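You operate a simulated robot arm through the tools that you are given. There is no shell and no other tool. Be economical: measure what you need, move in short steps, check, and stop when the job is done.

Carry out the task below with a simulated robot arm. There is one attempt and no reset: what you move stays moved.

JOB
Put things in order on the top of the wooden table. At the end: the white paper cup from the top of the wooden table stands where the green roll stood; the orange pack stands where the white paper cup stood; the small cream bag stands on top of the brown cup carton; the green roll is on the pink card tray; whatever was shut is shut again. Leave all else as you found it, and nothing knocked over. Set down upright: green roll.

The check looks at the end state, three seconds after you hand in, the way a careful person would. Anything else that was tipped, shoved, dropped, spilled or broken makes it a failure.

ROBOT AND FRAMES
A 6-joint arm with a two-finger gripper, fixed in place. Base frame: the origin is at the foot of the arm, x ahead of it, y to its left, z up; the work surface is at about z = 0. Units: m, degrees, N and s.
With the tool pointing down near the work surface it reaches from about 0.24 to 0.62 m from the base axis. Its first joint turns from -66.0 to 66.0 degrees. Payload 1.37 kg.
The TCP is the grasp point between the finger pads, 0.022 m short of the fingertips. In the tool frame z runs along the fingers and y along their closing line. Largest opening 0.092 m; the body of the gripper starts 0.065 m behind the TCP.
Orientation is that of the tool frame in the base frame, as a unit quaternion [w, x, y, z]. With the fingers straight down and closing along the base's y, the tool's x points along the base's -x, its y along +y and its z along -z.

CONTROLS
- The arm moves only by the tool move_arm. Its argument "moves" is a list of rows, each a list of 7 numbers: the shift along the tool's x, y, z in units of 300 mm (1.0 is 300 mm), then the turn, a rotation vector about the tool's x, y, z in units of 60 degrees (1.0 is 60 degrees), then the gripper command, from -1 (shut) to 1 (fully open), values between in proportion. In form: [[tx, ty, tz, rx, ry, rz, fingers], ...]. A call has 1 to 20 rows; each row is the pose to reach, as a shift and turn from the pose commanded when the call began, along the tool's axes at that moment. A call with a number of a shift or a turn outside -1 to 1 is refused whole. A row lasts 0.2 s, in which the tool goes at most 0.05 m and 8.6 degrees; a call with a longer step from one row to the next is refused whole, and so is a gripper value outside its range. Where a pose cannot be reached the arm comes as near as it can. A force on the tool above 40 N (or 10 N above the force at the start of the call, whichever is more), or a blocked arm, ends the call early, and 0.2 s more pass. The fingers move at their own pace and stop on an object; they squeeze with about 26 N. The grip force told is the motor's: it shows also when the fingers shut on nothing. Time passes only in rows, and 0.2 s behind the last, so rows that repeat a pose let the fingers close. It gives the time, the measured TCP pose, the force on the tool (base axes), the opening and the grip force at its end, in the units of the frame above (readings bear some noise), with the torque about the TCP (base axes, N m) and any sound that the robot's microphone picked up.
- Cameras (640 x 400 px; columns grow to the right, rows downward): "scene" is fixed at [0.035, -0.4332, 0.5825]; the picture's right is [0.79, -0.61, 0.00], its down [-0.36, -0.47, -0.80] and it looks along [0.49, 0.64, -0.59] (base axes); focal length 316 px, centre (320, 200). "wrist" rides on the gripper at [0.071, 0.019, -0.102] in the tool frame; the picture's right is [-0.26, 0.96, 0.00], its down [-0.75, -0.21, -0.63] and it looks along [-0.60, -0.16, 0.78] (tool axes); focal length 280 px, centre (320, 200).
- snapshot(camera): a new picture of that camera. It takes no simulated time.
- measure_at(camera, pixels): for up to 12 pixels [column, row] of the newest picture of that camera ("zoom" is the newest enlarged one), the place [x, y, z] in the base frame of the surface seen there, good to about 0.002 m. It takes no simulated time.
- close_up(camera, box): a new picture of the part [left, top, right, bottom] of that camera's present view, enlarged. It takes no simulated time.
- close_job(): hands the job in; it is judged then, once.

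Go step by step. Measure first, check grasps and placings, and put right what went wrong. The budget is 80 turns and 46 pictures, counting those below and the enlarged ones. Unless the task says otherwise, let go and move clear before handing in, and close with one line.

The tools are called by a JSON object that holds its "op" and its "data". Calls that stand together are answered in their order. move_arm: Moves the arm, as the interface text tells. Its arguments: {"type":"object","properties":{"moves":{"type":"array","items":{"type":"array","items":{"type":"number"}}}},"required":["moves"]} The other tools are called the same way: snapshot (camera) takes a picture; measure_at (camera, pixels) gives the place of the surface under pixels of a picture; close_up (camera, box) takes an enlarged picture of a part of a camera's view; close_job () hands the job in.

At the start:

```text
time: 0.0
tool_pos: [0.3954, 0.2599, 0.3385]
ee_rot: [-0.001, 0.0, 1.0, 0.0]
wrist_force: [0.2, -0.1, -0.1]
torque: [0.01, -0.01, -0.03]
gripper_width: 0.0917
grasp_force: 0.0
```

scene: 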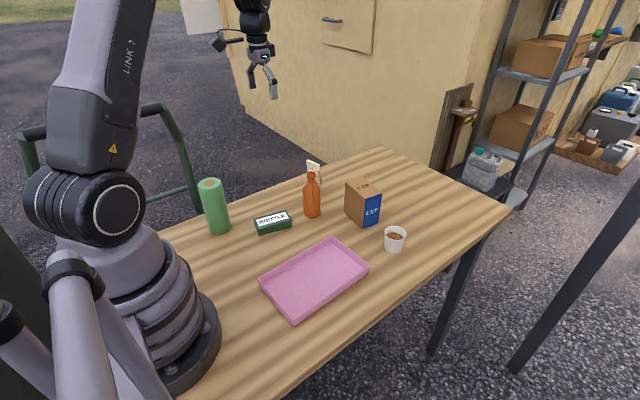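
wrist: 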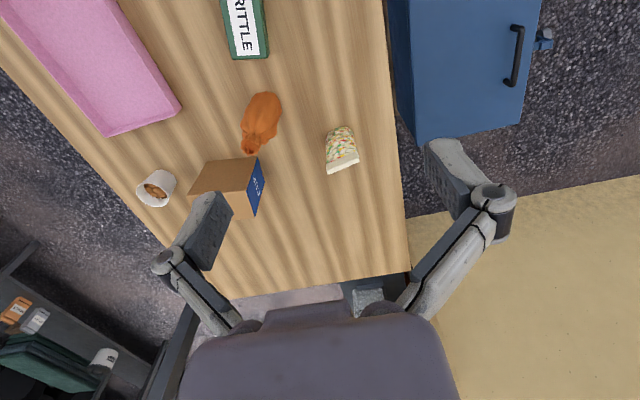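

The first pictures show the green roll (215,205), a green box, an orange item (312,195), the carton, the cup, the tray and a blue cabinet in the wrist view at (465,65). I'll look closer to find the orange pack.

{"op": "close_up", "data": {"camera": "scene", "box": [180, 140, 430, 296]}}

{"op": "close_up", "data": {"camera": "wrist", "box": [100, 0, 580, 300]}}

{"op": "measure_at", "data": {"camera": "wrist", "pixels": [[465, 40], [440, 134], [515, 55], [395, 60], [520, 120], [545, 40], [400, 3], [536, 5]]}}

```text
2.56 times, centred on (305, 218) of scene
```

zoom: 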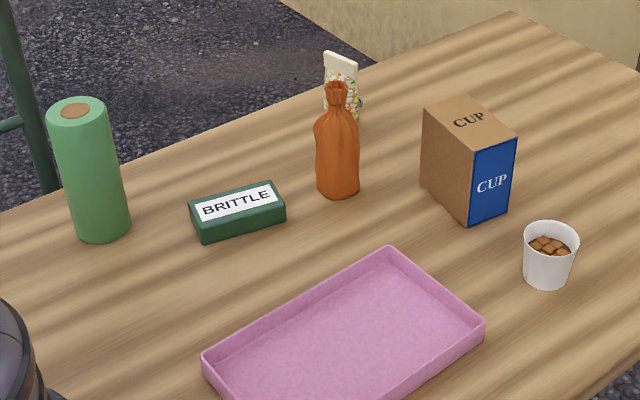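

```text
1.33 times, centred on (340, 150) of wrist
```

zoom: 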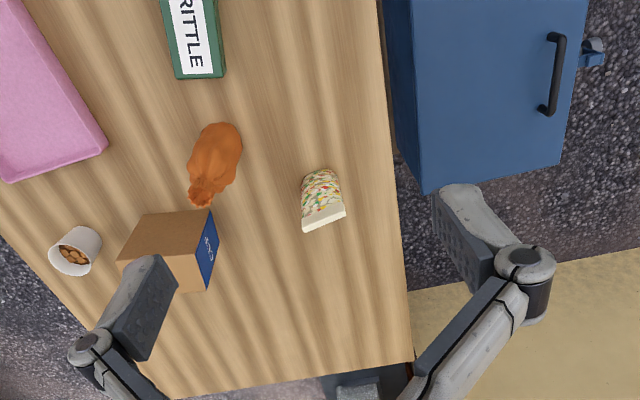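

```text
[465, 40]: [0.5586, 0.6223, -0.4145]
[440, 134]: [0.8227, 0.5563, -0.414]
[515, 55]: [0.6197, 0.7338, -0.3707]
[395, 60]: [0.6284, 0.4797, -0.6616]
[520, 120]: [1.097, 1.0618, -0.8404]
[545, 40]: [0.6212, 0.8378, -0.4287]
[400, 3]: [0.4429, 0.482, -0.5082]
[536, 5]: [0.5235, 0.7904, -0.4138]
```

The blue cabinet is off the table and its surface is at z≈-0.41, so it is not part of the job. The orange pack is the tied orange bag at (312,195). Now I'll measure the objects.

{"op": "snapshot", "data": {"camera": "scene"}}

{"op": "measure_at", "data": {"camera": "scene", "pixels": [[209, 183], [202, 184], [221, 183], [209, 191], [219, 233], [210, 215], [228, 213], [311, 176], [306, 200], [319, 200], [313, 217], [312, 185]]}}

{"op": "measure_at", "data": {"camera": "scene", "pixels": [[346, 183], [360, 179], [381, 193], [364, 198], [364, 226], [345, 208], [384, 229], [405, 232], [394, 228], [395, 237], [386, 247], [395, 250]]}}

{"op": "measure_at", "data": {"camera": "scene", "pixels": [[261, 281], [333, 239], [368, 268], [294, 320], [315, 280], [313, 163], [308, 161], [319, 166], [318, 178], [315, 172], [291, 225], [256, 232]]}}

{"op": "measure_at", "data": {"camera": "wrist", "pixels": [[327, 170], [358, 163], [328, 135], [350, 130], [342, 150], [262, 95], [250, 148], [280, 100], [247, 110], [197, 170], [255, 158], [155, 187]]}}

```text
41 pictures are left
```

scene: 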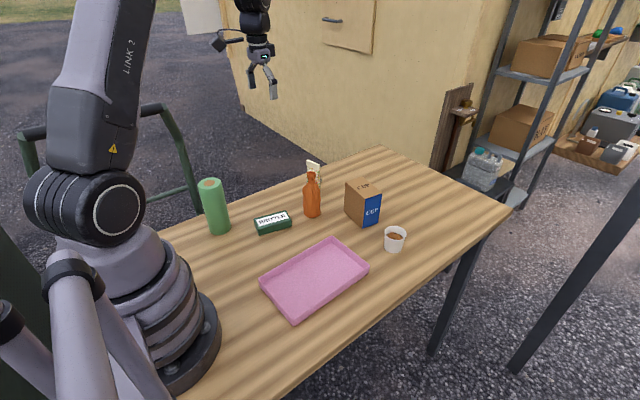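

```text
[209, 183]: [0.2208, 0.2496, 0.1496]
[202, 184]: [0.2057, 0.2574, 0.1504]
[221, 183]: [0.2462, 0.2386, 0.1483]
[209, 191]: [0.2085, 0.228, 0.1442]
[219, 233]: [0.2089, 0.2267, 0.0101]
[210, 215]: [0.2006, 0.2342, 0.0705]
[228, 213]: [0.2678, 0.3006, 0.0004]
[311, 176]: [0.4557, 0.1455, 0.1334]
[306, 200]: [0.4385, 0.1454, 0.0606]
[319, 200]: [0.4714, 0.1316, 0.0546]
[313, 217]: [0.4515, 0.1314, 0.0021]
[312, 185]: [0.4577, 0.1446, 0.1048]
```

```text
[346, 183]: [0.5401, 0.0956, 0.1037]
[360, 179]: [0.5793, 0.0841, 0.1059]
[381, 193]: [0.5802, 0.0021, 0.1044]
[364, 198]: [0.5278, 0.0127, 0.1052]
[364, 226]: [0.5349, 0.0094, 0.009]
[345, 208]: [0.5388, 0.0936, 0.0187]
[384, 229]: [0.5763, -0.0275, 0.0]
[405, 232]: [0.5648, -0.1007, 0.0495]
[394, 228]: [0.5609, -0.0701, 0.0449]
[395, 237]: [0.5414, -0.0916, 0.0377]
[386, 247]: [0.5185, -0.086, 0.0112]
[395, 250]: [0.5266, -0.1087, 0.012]
```

```text
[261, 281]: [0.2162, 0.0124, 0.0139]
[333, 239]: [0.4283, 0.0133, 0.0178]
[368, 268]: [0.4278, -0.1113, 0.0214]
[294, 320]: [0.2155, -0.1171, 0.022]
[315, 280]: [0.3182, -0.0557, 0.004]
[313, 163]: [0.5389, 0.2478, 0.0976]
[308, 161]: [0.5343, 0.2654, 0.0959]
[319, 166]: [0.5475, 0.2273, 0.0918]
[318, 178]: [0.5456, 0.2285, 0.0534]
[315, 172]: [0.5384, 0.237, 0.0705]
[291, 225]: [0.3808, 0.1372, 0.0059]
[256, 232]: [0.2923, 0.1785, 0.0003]
```

```text
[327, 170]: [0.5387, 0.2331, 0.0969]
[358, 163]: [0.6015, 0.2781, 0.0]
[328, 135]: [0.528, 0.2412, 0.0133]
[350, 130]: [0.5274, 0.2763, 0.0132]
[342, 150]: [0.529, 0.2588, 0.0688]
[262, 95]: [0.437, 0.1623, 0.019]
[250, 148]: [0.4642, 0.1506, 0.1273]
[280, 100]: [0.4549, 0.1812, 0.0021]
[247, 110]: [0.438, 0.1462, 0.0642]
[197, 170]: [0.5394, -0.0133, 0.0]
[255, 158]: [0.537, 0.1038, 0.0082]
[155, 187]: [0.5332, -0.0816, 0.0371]
```

The roll is about 0.06 wide and 0.15 tall, centred near (0.225, 0.248), which matches (211,183). Next I'll go above it and look.

{"op": "move_arm", "data": {"moves": [[0.1, -0.007, 0.04, 0, 0, 0, 1], [0.2, -0.014, 0.09, 0, 0, 0, 1], [0.3, -0.021, 0.14, 0, 0, 0, 1], [0.4, -0.028, 0.19, 0, 0, 0, 1], [0.5, -0.035, 0.24, 0, 0, 0, 1], [0.568, -0.04, 0.29, 0, 0, 0, 1], [0.568, -0.04, 0.29, 0, 0, 0, 1]]}}

{"op": "snapshot", "data": {"camera": "wrist"}}

```text
time: 1.6
tool_pos: [0.2246, 0.2485, 0.2513]
ee_rot: [0.001, -0.001, 1.0, 0.0]
wrist_force: [0.7, 0.4, 1.2]
torque: [0.01, 0.03, 0.03]
gripper_width: 0.0919
grasp_force: 0.2
```

```text
40 pictures are left
```

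wrist: 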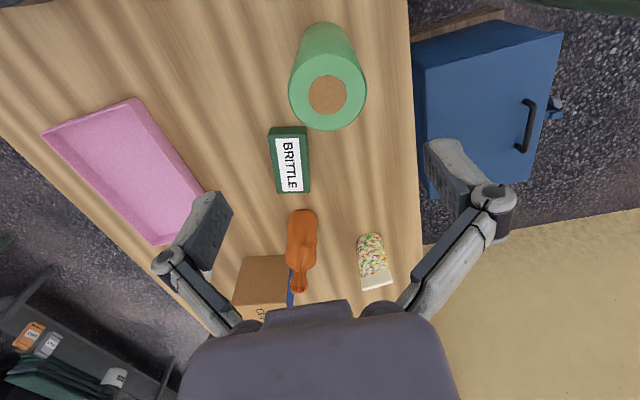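

The wrist view shows the roll top clearly at (328,95). I'll measure its rim, along with parts of the other items.

{"op": "measure_at", "data": {"camera": "wrist", "pixels": [[292, 92], [363, 92], [327, 127], [327, 62], [328, 95], [271, 130], [307, 128], [275, 190], [309, 190], [130, 105], [50, 131], [185, 185]]}}

```text
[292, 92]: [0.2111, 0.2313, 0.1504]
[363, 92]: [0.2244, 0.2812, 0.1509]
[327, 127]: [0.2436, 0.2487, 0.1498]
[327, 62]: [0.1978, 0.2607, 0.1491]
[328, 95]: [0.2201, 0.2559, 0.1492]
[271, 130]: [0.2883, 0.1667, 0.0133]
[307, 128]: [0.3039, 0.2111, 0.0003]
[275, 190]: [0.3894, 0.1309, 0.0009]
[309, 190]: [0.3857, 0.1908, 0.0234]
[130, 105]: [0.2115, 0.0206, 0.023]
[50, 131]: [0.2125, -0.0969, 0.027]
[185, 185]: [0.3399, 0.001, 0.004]
```

The roll centre averages to (0.219, 0.2555) with radius ≈0.029. I'll descend to z≈0.095 and close.

{"op": "move_arm", "data": {"moves": [[0.019, 0.023, 0.1, 0, 0, 0, 1], [0.019, 0.023, 0.22, 0, 0, 0, 1], [0.019, 0.023, 0.34, 0, 0, 0, 1], [0.019, 0.023, 0.44, 0, 0, 0, 1], [0.019, 0.023, 0.52, 0, 0, 0, 1], [0.019, 0.023, 0.52, 0, 0, 0, 1], [0.019, 0.023, 0.52, 0, 0, 0, -0.5], [0.019, 0.023, 0.52, 0, 0, 0, -1], [0.019, 0.023, 0.52, 0, 0, 0, -1], [0.019, 0.023, 0.52, 0, 0, 0, -1]]}}

```text
time: 3.8
tool_pos: [0.2199, 0.2556, 0.099]
ee_rot: [0.003, 0.0, 1.0, 0.001]
wrist_force: [-1.0, -5.6, 28.8]
torque: [0.15, 0.11, 0.01]
gripper_width: 0.0799
grasp_force: 26.0
stopped in row 10: the force on the tool passed its limit at 41 N (the readings are from after the stop); the commanded pose is now the measured one
```

The grip stopped at 0.080 wide with a 29 N upward force, so something is touching. I'll look before moving again.

{"op": "close_up", "data": {"camera": "scene", "box": [150, 120, 310, 250]}}

{"op": "snapshot", "data": {"camera": "wrist"}}

```text
3.08 times, centred on (230, 185) of scene
```

zoom: 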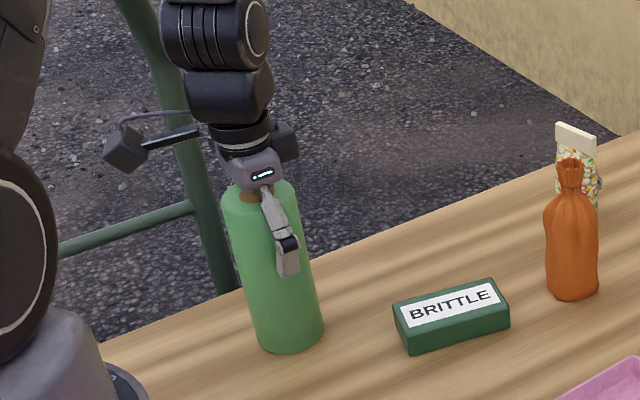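

```text
38 pictures are left
```

wrist: 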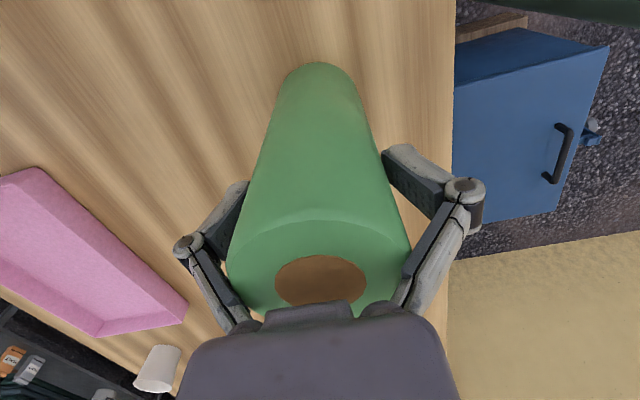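

The top of the roll is wedged between the finger linkages, so the grip is too deep. I'll open, rise to z≈0.125 and grip nearer the top.

{"op": "move_arm", "data": {"moves": [[0, 0, 0, 0, 0, 0, 1], [0, 0, 0, 0, 0, 0, 1], [0, 0, -0.04, 0, 0, 0, 1], [0, 0, -0.09, 0, 0, 0, 1], [0, 0, -0.09, 0, 0, 0, 1]]}}

{"op": "snapshot", "data": {"camera": "wrist"}}

{"op": "close_up", "data": {"camera": "scene", "box": [150, 120, 310, 250]}}

```text
time: 5.0
tool_pos: [0.2191, 0.2555, 0.1255]
ee_rot: [0.001, 0.0, 1.0, 0.001]
wrist_force: [0.5, 1.0, 0.3]
torque: [0.03, -0.04, -0.01]
gripper_width: 0.092
grasp_force: 0.0
```

```text
37 pictures are left
```

wrist: 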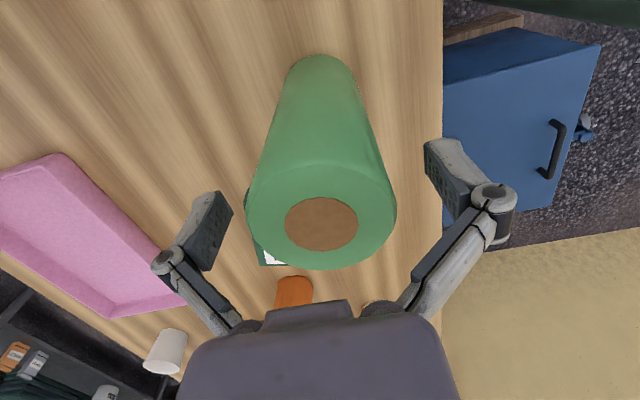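

```text
3.08 times, centred on (230, 185) of scene
```

zoom: 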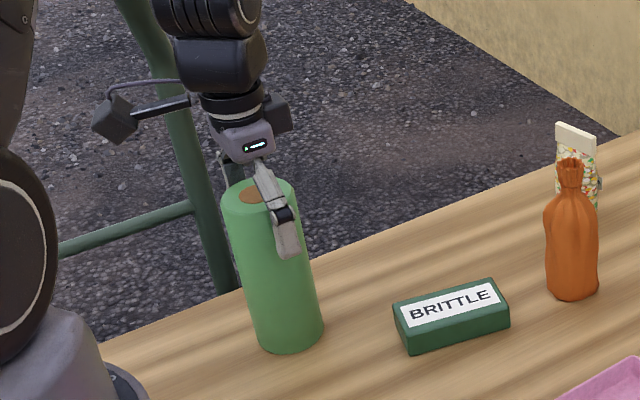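

The roll still stands upright. I'll re-measure its top rim in the wrist view before closing.

{"op": "measure_at", "data": {"camera": "wrist", "pixels": [[250, 215], [393, 212], [321, 266], [321, 168], [320, 222]]}}

```text
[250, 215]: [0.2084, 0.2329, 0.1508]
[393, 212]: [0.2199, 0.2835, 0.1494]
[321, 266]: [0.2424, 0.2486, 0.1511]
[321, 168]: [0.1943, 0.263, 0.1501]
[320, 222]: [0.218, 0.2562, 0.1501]
```

The centre is now (0.2165, 0.257) with a diameter of about 0.053. I'll align and close here.

{"op": "move_arm", "data": {"moves": [[0.008, 0.005, 0, 0, 0, 0, 1], [0.008, 0.005, 0, 0, 0, 0, 0.4], [0.008, 0.005, 0, 0, 0, 0, -0.2], [0.008, 0.005, 0, 0, 0, 0, -1], [0.008, 0.005, 0, 0, 0, 0, -1], [0.008, 0.005, 0, 0, 0, 0, -1]]}}

```text
time: 6.4
tool_pos: [0.2183, 0.2569, 0.1237]
ee_rot: [0.001, -0.001, 1.0, 0.0]
wrist_force: [0.5, -1.3, 4.4]
torque: [0.02, 0.07, 0.02]
gripper_width: 0.0572
grasp_force: 25.8
```

It gripped at 0.057 with 26 N. I'll lift it to z≈0.19 and check.

{"op": "move_arm", "data": {"moves": [[0, 0, -0.04, 0, 0, 0, -1], [0, 0, -0.1, 0, 0, 0, -1], [0, 0, -0.16, 0, 0, 0, -1], [0, 0, -0.22, 0, 0, 0, -1], [0, 0, -0.22, 0, 0, 0, -1]]}}

{"op": "snapshot", "data": {"camera": "scene"}}

```text
time: 7.6
tool_pos: [0.2186, 0.2543, 0.1891]
ee_rot: [0.001, 0.0, 1.0, 0.001]
wrist_force: [-0.2, 0.8, -2.7]
torque: [-0.02, 0.0, 0.02]
gripper_width: 0.0572
grasp_force: 25.9
```

```text
35 pictures are left
```

scene: 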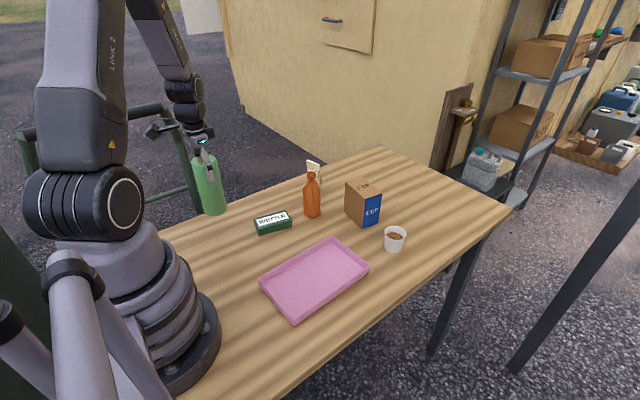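

The roll is held vertical and clear, with its bottom ≈0.065 up. I'll carry it over the tray centre.

{"op": "move_arm", "data": {"moves": [[-0.02, -0.06, 0, 0, 0, 0, -1], [-0.052, -0.15, 0, 0, 0, 0, -1], [-0.09, -0.26, 0, 0, 0, 0, -1], [-0.128, -0.37, 0, 0, 0, 0, -1], [-0.166, -0.48, 0, 0, 0, 0, -1], [-0.204, -0.59, 0, 0, 0, 0, -1], [-0.242, -0.7, 0, 0, 0, 0, -1], [-0.28, -0.81, 0, 0, 0, 0, -1], [-0.318, -0.92, 0, 0, 0, 0, -1], [-0.345, -0.998, 0, 0, 0, 0, -1], [-0.345, -0.998, 0, 0, 0, 0, -1]]}}

{"op": "close_up", "data": {"camera": "scene", "box": [200, 130, 440, 330]}}

```text
time: 10.0
tool_pos: [0.3188, -0.0444, 0.1894]
ee_rot: [0.001, 0.0, 1.0, 0.001]
wrist_force: [0.4, 0.2, -2.6]
torque: [-0.02, -0.04, -0.03]
gripper_width: 0.0571
grasp_force: 26.2
```

```text
2.00 times, centred on (320, 230) of scene
```

zoom: 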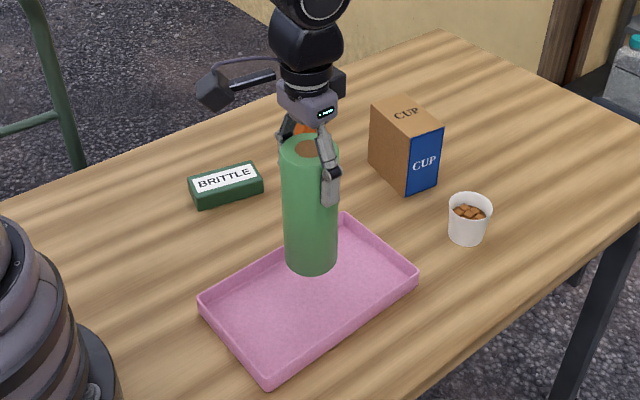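

It is over the tray centre and vertical. I'll lower it about 58 mm, ending slowly.

{"op": "move_arm", "data": {"moves": [[0, 0, 0.06, 0, 0, 0, -1], [0, 0, 0.12, 0, 0, 0, -1], [0, 0, 0.16, 0, 0, 0, -1], [0, 0, 0.18, 0, 0, 0, -1], [0, 0, 0.192, 0, 0, 0, -1], [0, 0, 0.192, 0, 0, 0, -1]]}}

```text
time: 11.4
tool_pos: [0.3211, -0.0436, 0.1332]
ee_rot: [0.001, 0.0, 1.0, 0.001]
wrist_force: [0.0, -0.7, -1.6]
torque: [-0.01, 0.03, 0.0]
gripper_width: 0.057
grasp_force: 25.9
```

The force is still -1.6 N, so the roll is nearly down. I'll go a few more millimetres in small steps.

{"op": "move_arm", "data": {"moves": [[0, 0, 0.005, 0, 0, 0, -1], [0, 0, 0.009, 0, 0, 0, -1], [0, 0, 0.009, 0, 0, 0, -1]]}}

```text
time: 12.2
tool_pos: [0.3216, -0.0432, 0.1287]
ee_rot: [0.001, 0.0, 1.0, 0.001]
wrist_force: [-0.2, -0.1, -2.1]
torque: [-0.03, -0.03, 0.01]
gripper_width: 0.057
grasp_force: 25.8
```

{"op": "move_arm", "data": {"moves": [[0, 0, 0.004, 0, 0, 0, -1], [0, 0, 0.007, 0, 0, 0, -1], [0, 0, 0.007, 0, 0, 0, -1]]}}

{"op": "close_up", "data": {"camera": "scene", "box": [250, 180, 400, 330]}}

```text
time: 13.0
tool_pos: [0.3218, -0.0431, 0.1281]
ee_rot: [0.001, 0.0, 1.0, 0.001]
wrist_force: [-1.6, -0.6, 9.1]
torque: [0.05, 0.24, 0.02]
gripper_width: 0.057
grasp_force: 26.1
```

```text
2.67 times, centred on (325, 255) of scene
```

zoom: 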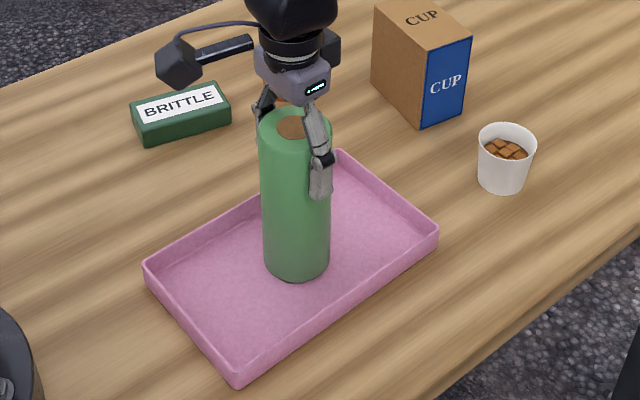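

The +9 N reading shows contact with the tray floor, and the roll is upright. I'll open and rise straight up.

{"op": "move_arm", "data": {"moves": [[0, 0, -0.003, 0, 0, 0, -0.2], [0, 0, -0.003, 0, 0, 0, 0.6], [0, 0, -0.003, 0, 0, 0, 1], [0, 0, -0.003, 0, 0, 0, 1], [0, 0, -0.1, 0, 0, 0, 1], [0, 0, -0.2, 0, 0, 0, 1], [0, 0, -0.35, 0, 0, 0, 1], [0, 0, -0.45, 0, 0, 0, 1], [0, 0, -0.45, 0, 0, 0, 1]]}}

{"op": "snapshot", "data": {"camera": "wrist"}}

```text
time: 15.0
tool_pos: [0.3203, -0.0423, 0.2637]
ee_rot: [0.001, 0.0, 1.0, 0.002]
wrist_force: [0.3, 0.5, -0.2]
torque: [0.0, -0.02, -0.01]
gripper_width: 0.0921
grasp_force: 0.1
```

```text
32 pictures are left
```

wrist: 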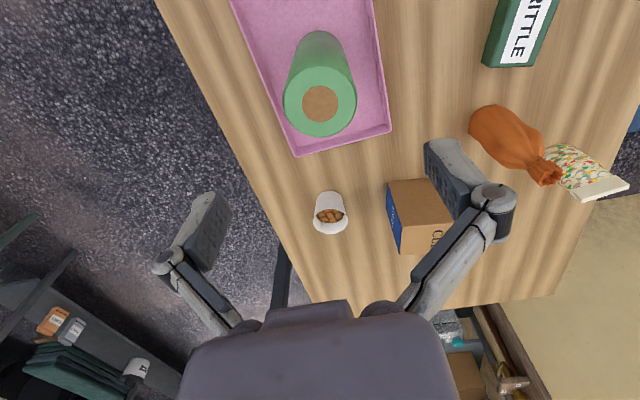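

The roll stands on the tray at (320,100). Next I'll measure the cup rim around (330,215).

{"op": "measure_at", "data": {"camera": "wrist", "pixels": [[314, 215], [346, 213], [330, 232], [330, 208], [317, 200], [343, 200], [330, 193], [400, 220], [388, 185], [402, 252], [330, 216]]}}

{"op": "close_up", "data": {"camera": "wrist", "box": [280, 170, 440, 270]}}

```text
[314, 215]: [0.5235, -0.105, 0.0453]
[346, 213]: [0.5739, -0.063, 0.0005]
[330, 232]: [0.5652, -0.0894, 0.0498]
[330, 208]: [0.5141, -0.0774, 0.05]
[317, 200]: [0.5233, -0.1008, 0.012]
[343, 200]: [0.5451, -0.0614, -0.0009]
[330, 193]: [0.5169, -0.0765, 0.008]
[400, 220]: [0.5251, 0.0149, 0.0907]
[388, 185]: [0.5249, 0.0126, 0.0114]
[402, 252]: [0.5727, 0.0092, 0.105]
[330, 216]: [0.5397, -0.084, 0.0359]
```

```text
4.00 times, centred on (360, 220) of wrist
```

zoom: 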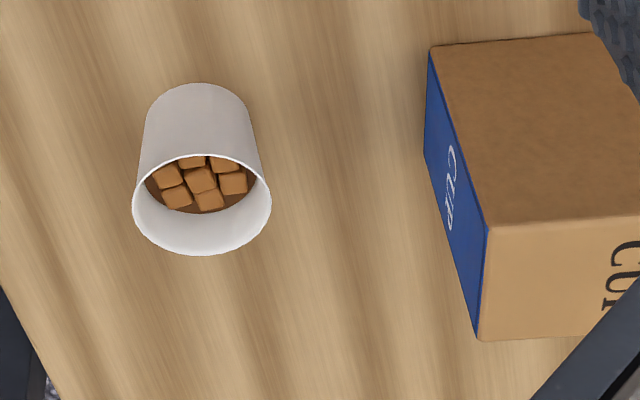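

The cup centre is (0.540, -0.083) with its rim at 0.05 and width ≈0.052. I'll move over it with the gripper partly open and descend to 0.10 to check alignment.

{"op": "move_arm", "data": {"moves": [[-0.15, -0.03, 0, 0, 0, 0, 0.55], [-0.3, -0.056, 0, 0, 0, 0, 0.55], [-0.45, -0.084, 0, 0, 0, 0, 0.55], [-0.6, -0.112, 0.05, 0, 0, 0, 0.55], [-0.7, -0.136, 0.15, 0, 0, 0, 0.55], [-0.732, -0.136, 0.29, 0, 0, 0, 0.55], [-0.732, -0.136, 0.43, 0, 0, 0, 0.55], [-0.732, -0.136, 0.52, 0, 0, 0, 0.55], [-0.732, -0.136, 0.52, 0, 0, 0, 0.55]]}}

{"op": "snapshot", "data": {"camera": "wrist"}}

```text
time: 17.0
tool_pos: [0.541, -0.0845, 0.1052]
ee_rot: [0.001, 0.0, 1.0, 0.001]
wrist_force: [0.0, -0.1, -0.1]
torque: [-0.03, 0.0, 0.02]
gripper_width: 0.0715
grasp_force: 0.1
```

```text
30 pictures are left
```

wrist: 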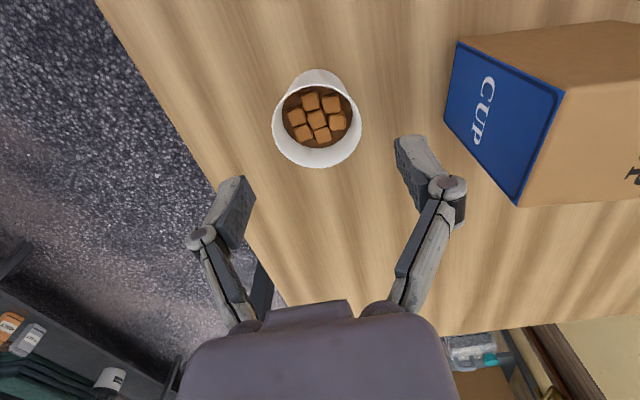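

{"op": "measure_at", "data": {"camera": "wrist", "pixels": [[275, 121], [359, 121], [317, 165], [317, 78], [317, 118], [460, 42], [518, 204], [446, 130]]}}

```text
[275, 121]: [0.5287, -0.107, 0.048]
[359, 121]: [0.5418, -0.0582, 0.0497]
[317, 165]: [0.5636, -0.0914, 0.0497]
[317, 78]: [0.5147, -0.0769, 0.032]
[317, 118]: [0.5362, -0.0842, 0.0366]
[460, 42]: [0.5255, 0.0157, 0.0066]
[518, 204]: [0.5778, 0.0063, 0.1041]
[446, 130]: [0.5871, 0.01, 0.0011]
```

The cup centre refines to (0.538, -0.0835). I'll descend to z≈0.032 and close gently.

{"op": "move_arm", "data": {"moves": [[0.01, 0.003, 0.06, 0, 0, 0, 0.55], [0.01, 0.003, 0.14, 0, 0, 0, 0.55], [0.01, 0.003, 0.2, 0, 0, 0, 0.55], [0.01, 0.003, 0.244, 0, 0, 0, 0.55], [0.01, 0.003, 0.244, 0, 0, 0, 0.55], [0.01, 0.003, 0.244, 0, 0, 0, 0.3], [0.01, 0.003, 0.244, 0, 0, 0, 0.1], [0.01, 0.003, 0.244, 0, 0, 0, -0.1], [0.01, 0.003, 0.244, 0, 0, 0, -0.3], [0.01, 0.003, 0.244, 0, 0, 0, -0.3]]}}

{"op": "snapshot", "data": {"camera": "wrist"}}

```text
time: 19.2
tool_pos: [0.5378, -0.0839, 0.0337]
ee_rot: [0.001, 0.0, 1.0, 0.001]
wrist_force: [-0.3, 0.0, -0.3]
torque: [-0.03, 0.02, 0.03]
gripper_width: 0.0514
grasp_force: 26.1
```

```text
29 pictures are left
```

wrist: 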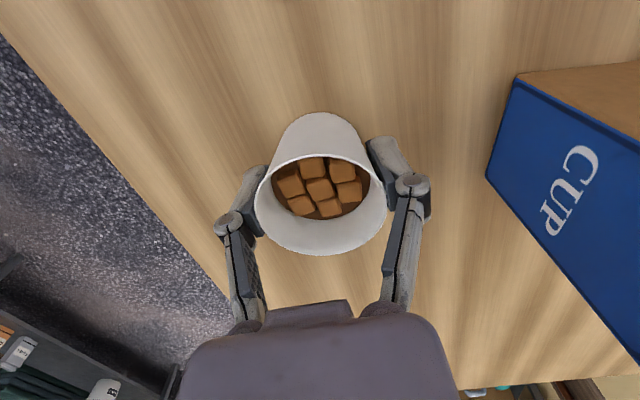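

The cup is gripped at 0.051 with its cubes intact. I'll lift it smoothly to z≈0.22.

{"op": "move_arm", "data": {"moves": [[0, 0, -0.02, 0, 0, 0, -0.3], [0, 0, -0.06, 0, 0, 0, -0.3], [0, 0, -0.13, 0, 0, 0, -0.3], [0, 0, -0.21, 0, 0, 0, -0.3], [0, 0, -0.3, 0, 0, 0, -0.3], [0, 0, -0.39, 0, 0, 0, -0.3], [0, 0, -0.48, 0, 0, 0, -0.3], [0, 0, -0.56, 0, 0, 0, -0.3], [0, 0, -0.61, 0, 0, 0, -0.3], [0, 0, -0.63, 0, 0, 0, -0.3], [0, 0, -0.63, 0, 0, 0, -0.3]]}}

{"op": "snapshot", "data": {"camera": "scene"}}

```text
time: 21.6
tool_pos: [0.5386, -0.0831, 0.2235]
ee_rot: [0.002, -0.001, 1.0, 0.001]
wrist_force: [0.4, -1.2, -0.4]
torque: [0.0, 0.03, 0.01]
gripper_width: 0.0513
grasp_force: 26.5
```

```text
28 pictures are left
```

scene: 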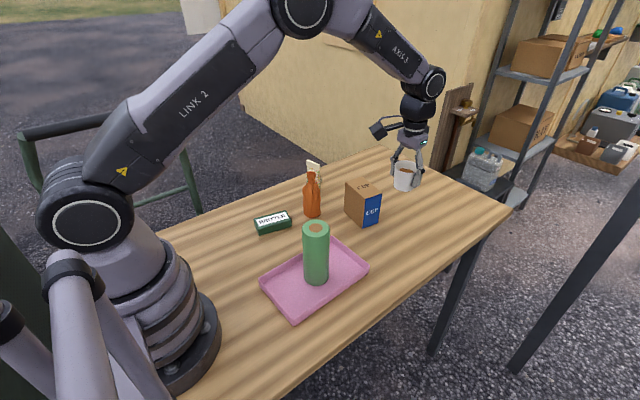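

The cup is held level and clear. I'll carry it about two thirds of the way toward the old roll spot.

{"op": "move_arm", "data": {"moves": [[0.014, 0.015, 0, 0, 0, 0, -0.3], [0.045, 0.048, 0, 0, 0, 0, -0.3], [0.1, 0.106, 0, 0, 0, 0, -0.3], [0.165, 0.175, 0, 0, 0, 0, -0.3], [0.23, 0.244, 0, 0, 0, 0, -0.3], [0.295, 0.313, 0, 0, 0, 0, -0.3], [0.36, 0.382, 0, 0, 0, 0, -0.3], [0.425, 0.45, 0, 0, 0, 0, -0.3], [0.49, 0.519, 0, 0, 0, 0, -0.3], [0.555, 0.588, 0, 0, 0, 0, -0.3], [0.615, 0.652, 0, 0, 0, 0, -0.3], [0.665, 0.705, 0, 0, 0, 0, -0.3], [0.7, 0.742, 0, 0, 0, 0, -0.3], [0.72, 0.763, 0, 0, 0, 0, -0.3], [0.72, 0.763, 0, 0, 0, 0, -0.3]]}}

```text
time: 24.8
tool_pos: [0.3202, 0.1453, 0.2243]
ee_rot: [0.002, 0.001, 1.0, 0.002]
wrist_force: [-0.7, 1.2, -0.2]
torque: [-0.01, 0.03, 0.0]
gripper_width: 0.0515
grasp_force: 25.5
```

Now I'll finish the transfer to (0.219, 0.2555) and lower to about z 0.06.

{"op": "move_arm", "data": {"moves": [[0.02, 0.021, 0, 0, 0, 0, -0.3], [0.07, 0.075, 0, 0, 0, 0, -0.3], [0.135, 0.144, 0, 0, 0, 0, -0.3], [0.2, 0.213, 0, 0, 0, 0, -0.3], [0.265, 0.282, 0, 0, 0, 0, -0.3], [0.315, 0.335, 0, 0, 0, 0, -0.3], [0.34, 0.362, 0.02, 0, 0, 0, -0.3], [0.34, 0.365, 0.07, 0, 0, 0, -0.3], [0.34, 0.365, 0.15, 0, 0, 0, -0.3], [0.34, 0.365, 0.24, 0, 0, 0, -0.3], [0.34, 0.365, 0.33, 0, 0, 0, -0.3], [0.34, 0.365, 0.42, 0, 0, 0, -0.3], [0.34, 0.365, 0.49, 0, 0, 0, -0.3], [0.34, 0.365, 0.53, 0, 0, 0, -0.3], [0.34, 0.365, 0.55, 0, 0, 0, -0.3], [0.34, 0.365, 0.55, 0, 0, 0, -0.3]]}}

{"op": "close_up", "data": {"camera": "scene", "box": [150, 140, 310, 260]}}

```text
time: 28.2
tool_pos: [0.22, 0.2566, 0.0579]
ee_rot: [0.002, 0.001, 1.0, 0.001]
wrist_force: [-0.6, 0.2, -0.7]
torque: [0.0, 0.0, 0.01]
gripper_width: 0.0514
grasp_force: 26.2
```

```text
3.33 times, centred on (230, 200) of scene
```

zoom: 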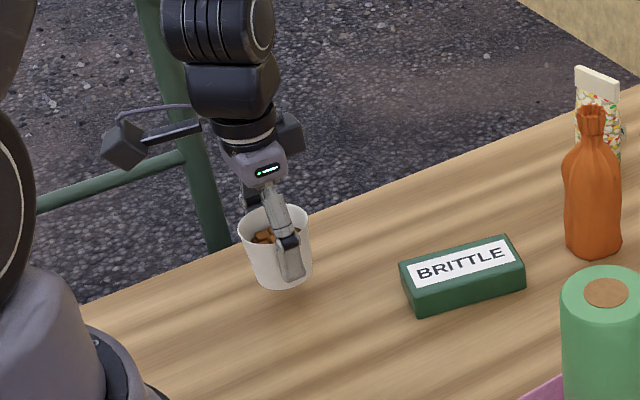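

The cup hangs level above the spot. I'll lower the last 22–24 mm slowly.

{"op": "move_arm", "data": {"moves": [[0, 0, 0.03, 0, 0, 0, -0.3], [0, 0, 0.055, 0, 0, 0, -0.3], [0, 0, 0.07, 0, 0, 0, -0.3], [0, 0, 0.077, 0, 0, 0, -0.3], [0, 0, 0.077, 0, 0, 0, -0.3]]}}

```text
time: 29.4
tool_pos: [0.22, 0.2546, 0.0341]
ee_rot: [0.0, 0.0, 1.0, 0.001]
wrist_force: [-0.8, -1.1, -0.5]
torque: [0.0, -0.01, 0.0]
gripper_width: 0.0513
grasp_force: 26.6
```

{"op": "move_arm", "data": {"moves": [[0, 0, 0.004, 0, 0, 0, -0.3], [0, 0, 0.008, 0, 0, 0, -0.3], [0, 0, 0.008, 0, 0, 0, -0.3]]}}

```text
time: 30.2
tool_pos: [0.2198, 0.2557, 0.0324]
ee_rot: [0.001, 0.0, 1.0, 0.001]
wrist_force: [-0.1, -2.1, 19.4]
torque: [-0.01, -0.04, -0.08]
gripper_width: 0.0515
grasp_force: 25.6
```

The cup is touching at 19 N. I'll ease off, open to about 0.075 and rise.

{"op": "move_arm", "data": {"moves": [[0, 0, -0.004, 0, 0, 0, -0.3], [0, 0, -0.005, 0, 0, 0, 0.2], [0, 0, -0.005, 0, 0, 0, 0.4], [0, 0, -0.005, 0, 0, 0, 0.65], [0, 0, -0.005, 0, 0, 0, 0.65], [0, 0, -0.05, 0, 0, 0, 0.65], [0, 0, -0.15, 0, 0, 0, 0.65], [0, 0, -0.28, 0, 0, 0, 0.8], [0, 0, -0.42, 0, 0, 0, 1], [0, 0, -0.56, 0, 0, 0, 1], [0, 0, -0.65, 0, 0, 0, 1], [0, 0, -0.65, 0, 0, 0, 1]]}}

{"op": "snapshot", "data": {"camera": "wrist"}}

```text
time: 32.8
tool_pos: [0.2187, 0.2545, 0.2266]
ee_rot: [0.001, 0.0, 1.0, 0.001]
wrist_force: [-0.1, -0.3, -0.3]
torque: [0.02, 0.0, 0.01]
gripper_width: 0.0921
grasp_force: 0.0
```

```text
26 pictures are left
```

wrist: 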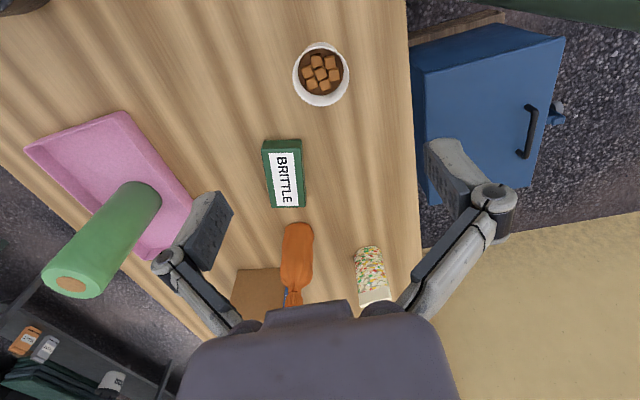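

The cup stands upright at (320,73). Now I'll go above the orange pack for a look.

{"op": "move_arm", "data": {"moves": [[-0.1, -0.04, -0.02, 0, 0, 0, 1], [-0.24, -0.1, -0.04, 0, 0, 0, 1], [-0.38, -0.16, -0.06, 0, 0, 0, 1], [-0.52, -0.22, -0.08, 0, 0, 0, 1], [-0.66, -0.28, -0.08, 0, 0, 0, 1], [-0.76, -0.317, -0.08, 0, 0, 0, 1], [-0.76, -0.317, -0.08, 0, 0, 0, 1]]}}

{"op": "snapshot", "data": {"camera": "wrist"}}

```text
time: 34.4
tool_pos: [0.449, 0.1571, 0.2512]
ee_rot: [0.002, 0.0, 1.0, 0.001]
wrist_force: [-0.4, -0.9, -0.1]
torque: [-0.03, -0.03, 0.0]
gripper_width: 0.0922
grasp_force: 0.0
```

```text
25 pictures are left
```

wrist: 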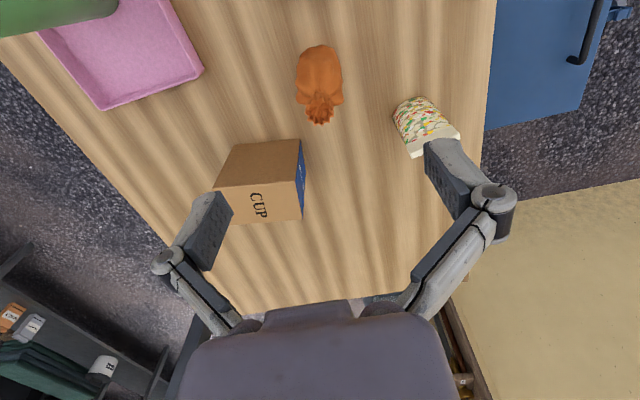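

I'll zoom on the pack at (319,85) and measure its outline.

{"op": "close_up", "data": {"camera": "wrist", "box": [260, 30, 480, 170]}}

{"op": "measure_at", "data": {"camera": "wrist", "pixels": [[320, 110], [299, 80], [341, 80], [319, 50], [300, 97], [341, 95], [319, 75], [312, 117], [330, 116], [319, 93], [306, 100], [335, 100]]}}

{"op": "measure_at", "data": {"camera": "wrist", "pixels": [[412, 154], [457, 133], [435, 142], [397, 105], [425, 98], [398, 125], [441, 115], [420, 120], [405, 145], [448, 124], [411, 102], [430, 147]]}}

```text
2.86 times, centred on (370, 100) of wrist
```

zoom: 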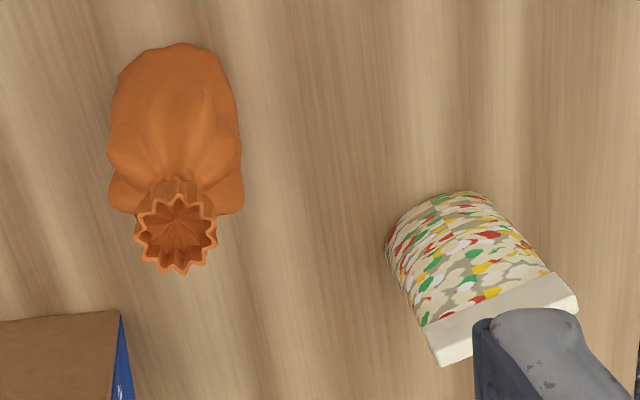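

```text
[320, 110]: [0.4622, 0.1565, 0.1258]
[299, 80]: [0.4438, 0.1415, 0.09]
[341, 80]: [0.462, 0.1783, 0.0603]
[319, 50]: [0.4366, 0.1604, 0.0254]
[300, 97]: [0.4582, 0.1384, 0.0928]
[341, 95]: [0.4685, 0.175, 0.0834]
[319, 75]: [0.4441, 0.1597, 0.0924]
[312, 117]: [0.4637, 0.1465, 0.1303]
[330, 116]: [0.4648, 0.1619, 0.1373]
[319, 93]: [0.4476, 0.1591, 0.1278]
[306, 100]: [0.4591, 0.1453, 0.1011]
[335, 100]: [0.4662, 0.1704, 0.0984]
```

```text
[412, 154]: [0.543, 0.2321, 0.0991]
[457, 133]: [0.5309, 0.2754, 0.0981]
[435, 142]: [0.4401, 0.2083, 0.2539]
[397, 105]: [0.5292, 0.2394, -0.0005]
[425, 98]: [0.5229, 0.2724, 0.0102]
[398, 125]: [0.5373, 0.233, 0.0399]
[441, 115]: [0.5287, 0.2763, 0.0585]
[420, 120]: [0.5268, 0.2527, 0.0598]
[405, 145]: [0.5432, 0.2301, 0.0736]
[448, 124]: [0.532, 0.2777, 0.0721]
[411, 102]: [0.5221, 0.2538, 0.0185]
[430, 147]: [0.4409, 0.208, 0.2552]
```

The pack is centred at (0.459, 0.157), about 0.038 wide, with its neck top at 0.137. I'll descend to z≈0.084 and close at the shoulder.

{"op": "move_arm", "data": {"moves": [[-0.033, 0, 0.08, 0, 0, 0, 0.9], [-0.033, 0, 0.2, 0, 0, 0, 0.9], [-0.033, 0, 0.32, 0, 0, 0, 0.9], [-0.033, 0, 0.44, 0, 0, 0, 0.9], [-0.033, 0, 0.52, 0, 0, 0, 0.9], [-0.033, 0, 0.557, 0, 0, 0, 0.9], [-0.033, 0, 0.557, 0, 0, 0, 0.5], [-0.033, 0, 0.557, 0, 0, 0, 0.2], [-0.033, 0, 0.557, 0, 0, 0, -0.1], [-0.033, 0, 0.557, 0, 0, 0, -0.4], [-0.033, 0, 0.557, 0, 0, 0, -0.4], [-0.033, 0, 0.557, 0, 0, 0, -0.4]]}}

{"op": "snapshot", "data": {"camera": "wrist"}}

```text
time: 37.0
tool_pos: [0.4567, 0.161, 0.0835]
ee_rot: [0.001, -0.001, 1.0, 0.0]
wrist_force: [0.7, 0.9, 0.5]
torque: [0.01, 0.0, 0.0]
gripper_width: 0.0479
grasp_force: 25.8
```

```text
23 pictures are left
```

wrist: 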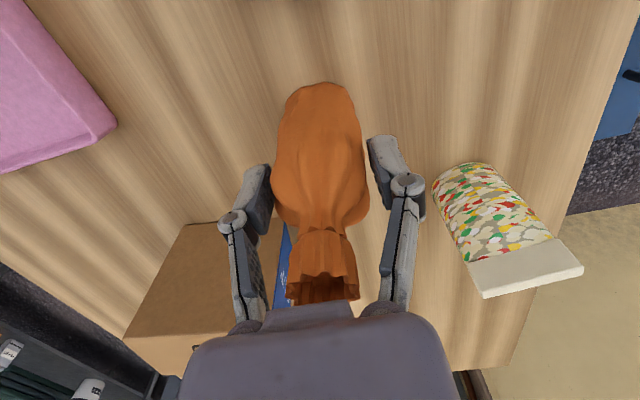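

It gripped the body at 0.048 with 26 N and it is standing straight. I'll lift it a little and check.

{"op": "move_arm", "data": {"moves": [[0, 0, -0.02, 0, 0, 0, -0.4], [0, 0, -0.06, 0, 0, 0, -0.4], [0, 0, -0.1, 0, 0, 0, -0.4], [0, 0, -0.1, 0, 0, 0, -0.4]]}}

{"op": "close_up", "data": {"camera": "scene", "box": [240, 100, 420, 260]}}

```text
time: 38.0
tool_pos: [0.4575, 0.16, 0.1143]
ee_rot: [0.001, 0.0, 1.0, 0.001]
wrist_force: [0.8, 0.1, -1.4]
torque: [-0.02, -0.04, 0.02]
gripper_width: 0.0479
grasp_force: 26.3
```

```text
2.50 times, centred on (330, 180) of scene
```

zoom: 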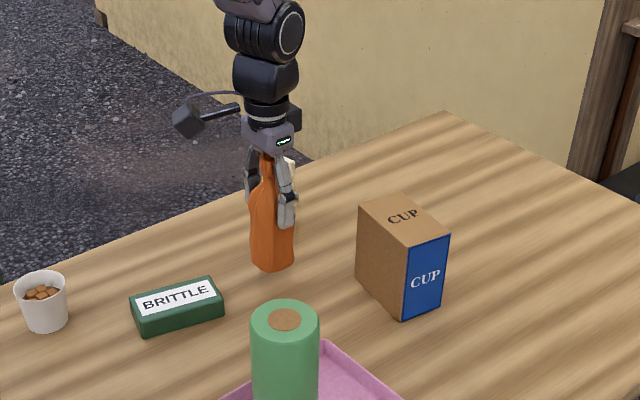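

The pack is held upright. I'll raise it to 0.225 and carry it over to the cup's old spot.

{"op": "move_arm", "data": {"moves": [[0, 0, -0.05, 0, 0, 0, -0.4], [0, 0, -0.15, 0, 0, 0, -0.4], [0, 0, -0.27, 0, 0, 0, -0.4], [0, 0, -0.36, 0, 0, 0, -0.4], [-0.02, -0.06, -0.37, 0, 0, 0, -0.4], [-0.05, -0.15, -0.37, 0, 0, 0, -0.4], [-0.085, -0.26, -0.37, 0, 0, 0, -0.4], [-0.12, -0.37, -0.37, 0, 0, 0, -0.4], [-0.16, -0.48, -0.37, 0, 0, 0, -0.4], [-0.195, -0.59, -0.37, 0, 0, 0, -0.4], [-0.23, -0.7, -0.37, 0, 0, 0, -0.4], [-0.255, -0.77, -0.37, 0, 0, 0, -0.4], [-0.267, -0.81, -0.37, 0, 0, 0, -0.4], [-0.267, -0.81, -0.37, 0, 0, 0, -0.4]]}}

```text
time: 41.0
tool_pos: [0.5374, -0.0823, 0.2248]
ee_rot: [0.001, 0.0, 1.0, 0.001]
wrist_force: [-1.2, 0.0, -0.9]
torque: [0.02, 0.02, -0.01]
gripper_width: 0.048
grasp_force: 26.2
```

It is positioned at (0.537, -0.082). I'll lower to just above contact.

{"op": "move_arm", "data": {"moves": [[0, 0, 0.05, 0, 0, 0, -0.4], [0, 0, 0.14, 0, 0, 0, -0.4], [0, 0, 0.24, 0, 0, 0, -0.4], [0, 0, 0.33, 0, 0, 0, -0.4], [0, 0, 0.4, 0, 0, 0, -0.4], [0, 0, 0.44, 0, 0, 0, -0.4], [0, 0, 0.455, 0, 0, 0, -0.4], [0, 0, 0.46, 0, 0, 0, -0.4], [0, 0, 0.46, 0, 0, 0, -0.4]]}}

{"op": "close_up", "data": {"camera": "scene", "box": [300, 130, 480, 290]}}

```text
time: 43.0
tool_pos: [0.5372, -0.0821, 0.0872]
ee_rot: [0.002, 0.0, 1.0, 0.0]
wrist_force: [-0.4, 0.0, -2.0]
torque: [0.0, -0.03, -0.02]
gripper_width: 0.0474
grasp_force: 25.9
```

```text
2.50 times, centred on (390, 210) of scene
```

zoom: 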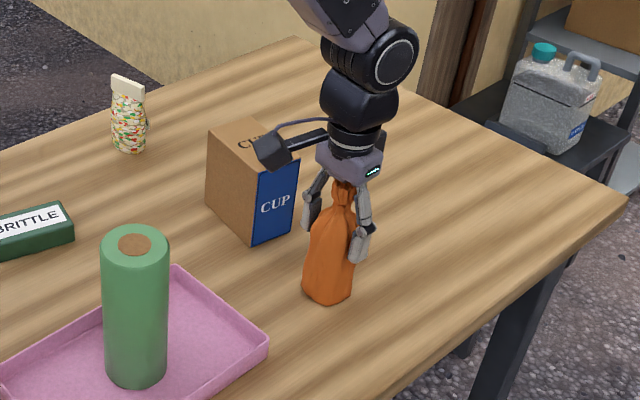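

The bottom of the pack is a few millimetres up. I'll step down to contact.

{"op": "move_arm", "data": {"moves": [[0, 0, 0.004, 0, 0, 0, -0.4], [0, 0, 0.008, 0, 0, 0, -0.4], [0, 0, 0.01, 0, 0, 0, -0.4], [0, 0, 0.01, 0, 0, 0, -0.4]]}}

```text
time: 44.0
tool_pos: [0.5378, -0.0824, 0.0844]
ee_rot: [0.001, 0.0, 1.0, 0.0]
wrist_force: [-1.5, -0.6, 6.7]
torque: [-0.01, 0.2, -0.06]
gripper_width: 0.0478
grasp_force: 26.1
```

There is contact at +6.7 N. I'll open modestly to stay clear of the carton and rise.

{"op": "move_arm", "data": {"moves": [[0, 0, -0.001, 0, 0, 0, 0.1], [0, 0, -0.001, 0, 0, 0, 0.3], [0, 0, -0.001, 0, 0, 0, 0.5], [0, 0, -0.001, 0, 0, 0, 0.5], [0, 0, -0.001, 0, 0, 0, 0.5], [0, 0, -0.06, 0, 0, 0, 0.5], [0, 0, -0.16, 0, 0, 0, 0.5], [0, 0, -0.3, 0, 0, 0, 0.6], [0, 0, -0.44, 0, 0, 0, 0.8], [0, 0, -0.54, 0, 0, 0, 0.8], [0, 0, -0.54, 0, 0, 0, 0.8]]}}

{"op": "snapshot", "data": {"camera": "scene"}}

```text
time: 46.4
tool_pos: [0.5348, -0.0814, 0.2481]
ee_rot: [0.001, 0.001, 1.0, 0.001]
wrist_force: [-0.5, 0.2, 0.9]
torque: [0.0, 0.05, 0.02]
gripper_width: 0.0827
grasp_force: 0.0
```

```text
20 pictures are left
```

scene: 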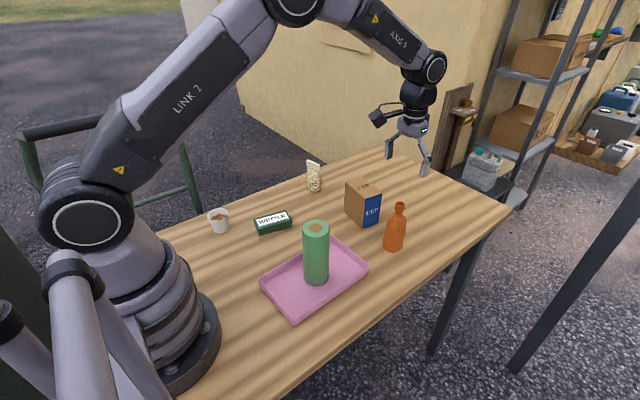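

All three items are in place. The cream bag is next, so I'll go toward it and take a close look.

{"op": "move_arm", "data": {"moves": [[0.02, 0.1, 0, 0, 0, 0, 0.8], [0.05, 0.24, 0, 0, 0, 0, 0.8], [0.08, 0.39, 0, 0, 0, 0, 0.8], [0.11, 0.54, 0, 0, 0, 0, 0.8], [0.14, 0.69, 0, 0, 0, 0, 0.8], [0.17, 0.84, 0, 0, 0, 0, 0.8], [0.19, 0.97, 0, 0, 0, 0, 0.8], [0.19, 0.995, 0, 0, 0, 0, 0.8], [0.19, 0.995, 0, 0, 0, 0, 0.8]]}}

{"op": "snapshot", "data": {"camera": "wrist"}}

```text
time: 48.4
tool_pos: [0.4831, 0.2154, 0.2472]
ee_rot: [0.001, -0.001, 1.0, 0.001]
wrist_force: [0.1, 0.0, 0.3]
torque: [0.02, 0.01, -0.02]
gripper_width: 0.083
grasp_force: 0.1
```

```text
19 pictures are left
```

wrist: 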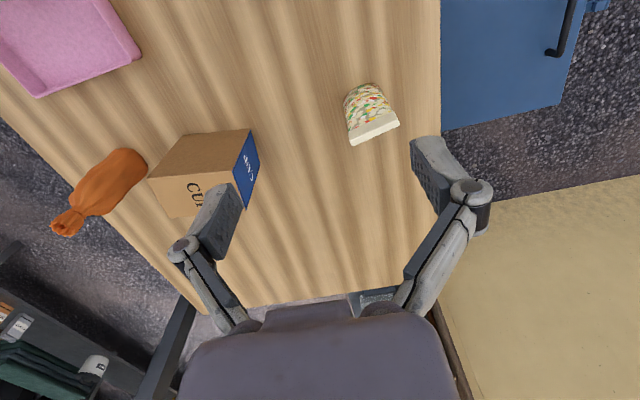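

I'll measure the bag and the carton-top corners in a zoom.

{"op": "close_up", "data": {"camera": "wrist", "box": [140, 70, 420, 230]}}

{"op": "measure_at", "data": {"camera": "wrist", "pixels": [[353, 140], [395, 122], [350, 132], [392, 113], [374, 131], [346, 100], [386, 98], [366, 86], [366, 100], [367, 115], [355, 87], [380, 87]]}}

{"op": "measure_at", "data": {"camera": "wrist", "pixels": [[151, 180], [235, 168], [244, 204], [170, 215], [200, 180], [195, 174], [230, 176], [155, 185], [190, 134], [248, 131]]}}

```text
2.29 times, centred on (280, 150) of wrist
```

zoom: 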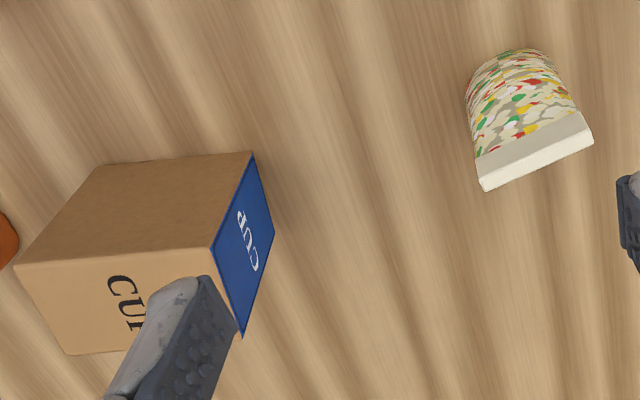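

```text
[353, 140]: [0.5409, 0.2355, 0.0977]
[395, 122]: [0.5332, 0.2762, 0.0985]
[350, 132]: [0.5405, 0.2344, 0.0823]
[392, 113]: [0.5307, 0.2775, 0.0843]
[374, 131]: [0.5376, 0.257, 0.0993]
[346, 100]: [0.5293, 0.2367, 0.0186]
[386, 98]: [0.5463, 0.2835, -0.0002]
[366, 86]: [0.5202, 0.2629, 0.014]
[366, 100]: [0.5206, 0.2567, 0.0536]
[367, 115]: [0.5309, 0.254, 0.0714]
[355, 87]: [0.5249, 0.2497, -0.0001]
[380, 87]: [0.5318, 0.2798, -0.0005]
```

```text
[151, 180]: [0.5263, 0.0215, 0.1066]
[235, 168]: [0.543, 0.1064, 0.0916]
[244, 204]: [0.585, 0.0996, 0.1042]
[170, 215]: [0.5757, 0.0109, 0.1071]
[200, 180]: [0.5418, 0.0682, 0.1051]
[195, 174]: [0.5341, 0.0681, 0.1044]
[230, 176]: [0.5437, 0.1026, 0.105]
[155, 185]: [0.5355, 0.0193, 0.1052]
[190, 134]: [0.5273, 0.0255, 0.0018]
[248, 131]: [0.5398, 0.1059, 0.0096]
```

The bag's seam is centred at (0.537, 0.2555), top at 0.098, ≈0.045 wide and yawed ~13.5°. I'll align yaw and go just above it.

{"op": "move_arm", "data": {"moves": [[-0.05, 0.04, 0.03, 0, 0, -0.06, 0.8], [-0.12, 0.09, 0.08, 0, 0, -0.15, 0.8], [-0.18, 0.134, 0.16, 0, 0, -0.225, 0.8], [-0.18, 0.134, 0.27, 0, 0, -0.225, 0.8], [-0.18, 0.134, 0.35, 0, 0, -0.225, 0.8], [-0.18, 0.134, 0.38, 0, 0, -0.225, 0.8], [-0.18, 0.134, 0.38, 0, 0, -0.225, 0.8]]}}

{"op": "snapshot", "data": {"camera": "wrist"}}

```text
time: 50.0
tool_pos: [0.5362, 0.2549, 0.1322]
ee_rot: [0.002, -0.117, 0.993, 0.001]
wrist_force: [0.9, -0.3, -0.4]
torque: [0.04, 0.01, -0.01]
gripper_width: 0.0829
grasp_force: 0.0
```

```text
17 pictures are left
```

wrist: 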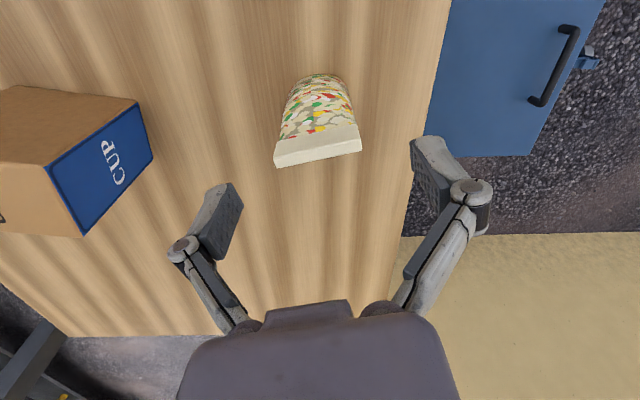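

The seam looks nearly parallel to the finger line. I'll measure its ends for centring.

{"op": "measure_at", "data": {"camera": "wrist", "pixels": [[277, 163], [358, 149], [318, 156], [276, 145], [357, 127], [283, 120], [354, 112], [320, 77], [290, 88], [345, 82]]}}

```text
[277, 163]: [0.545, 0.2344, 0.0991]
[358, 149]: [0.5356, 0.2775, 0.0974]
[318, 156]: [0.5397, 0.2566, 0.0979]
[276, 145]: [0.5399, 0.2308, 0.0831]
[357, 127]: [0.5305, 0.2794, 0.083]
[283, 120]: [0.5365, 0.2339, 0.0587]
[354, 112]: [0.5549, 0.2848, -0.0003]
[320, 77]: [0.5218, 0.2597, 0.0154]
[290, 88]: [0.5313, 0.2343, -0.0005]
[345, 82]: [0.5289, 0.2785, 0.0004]
```

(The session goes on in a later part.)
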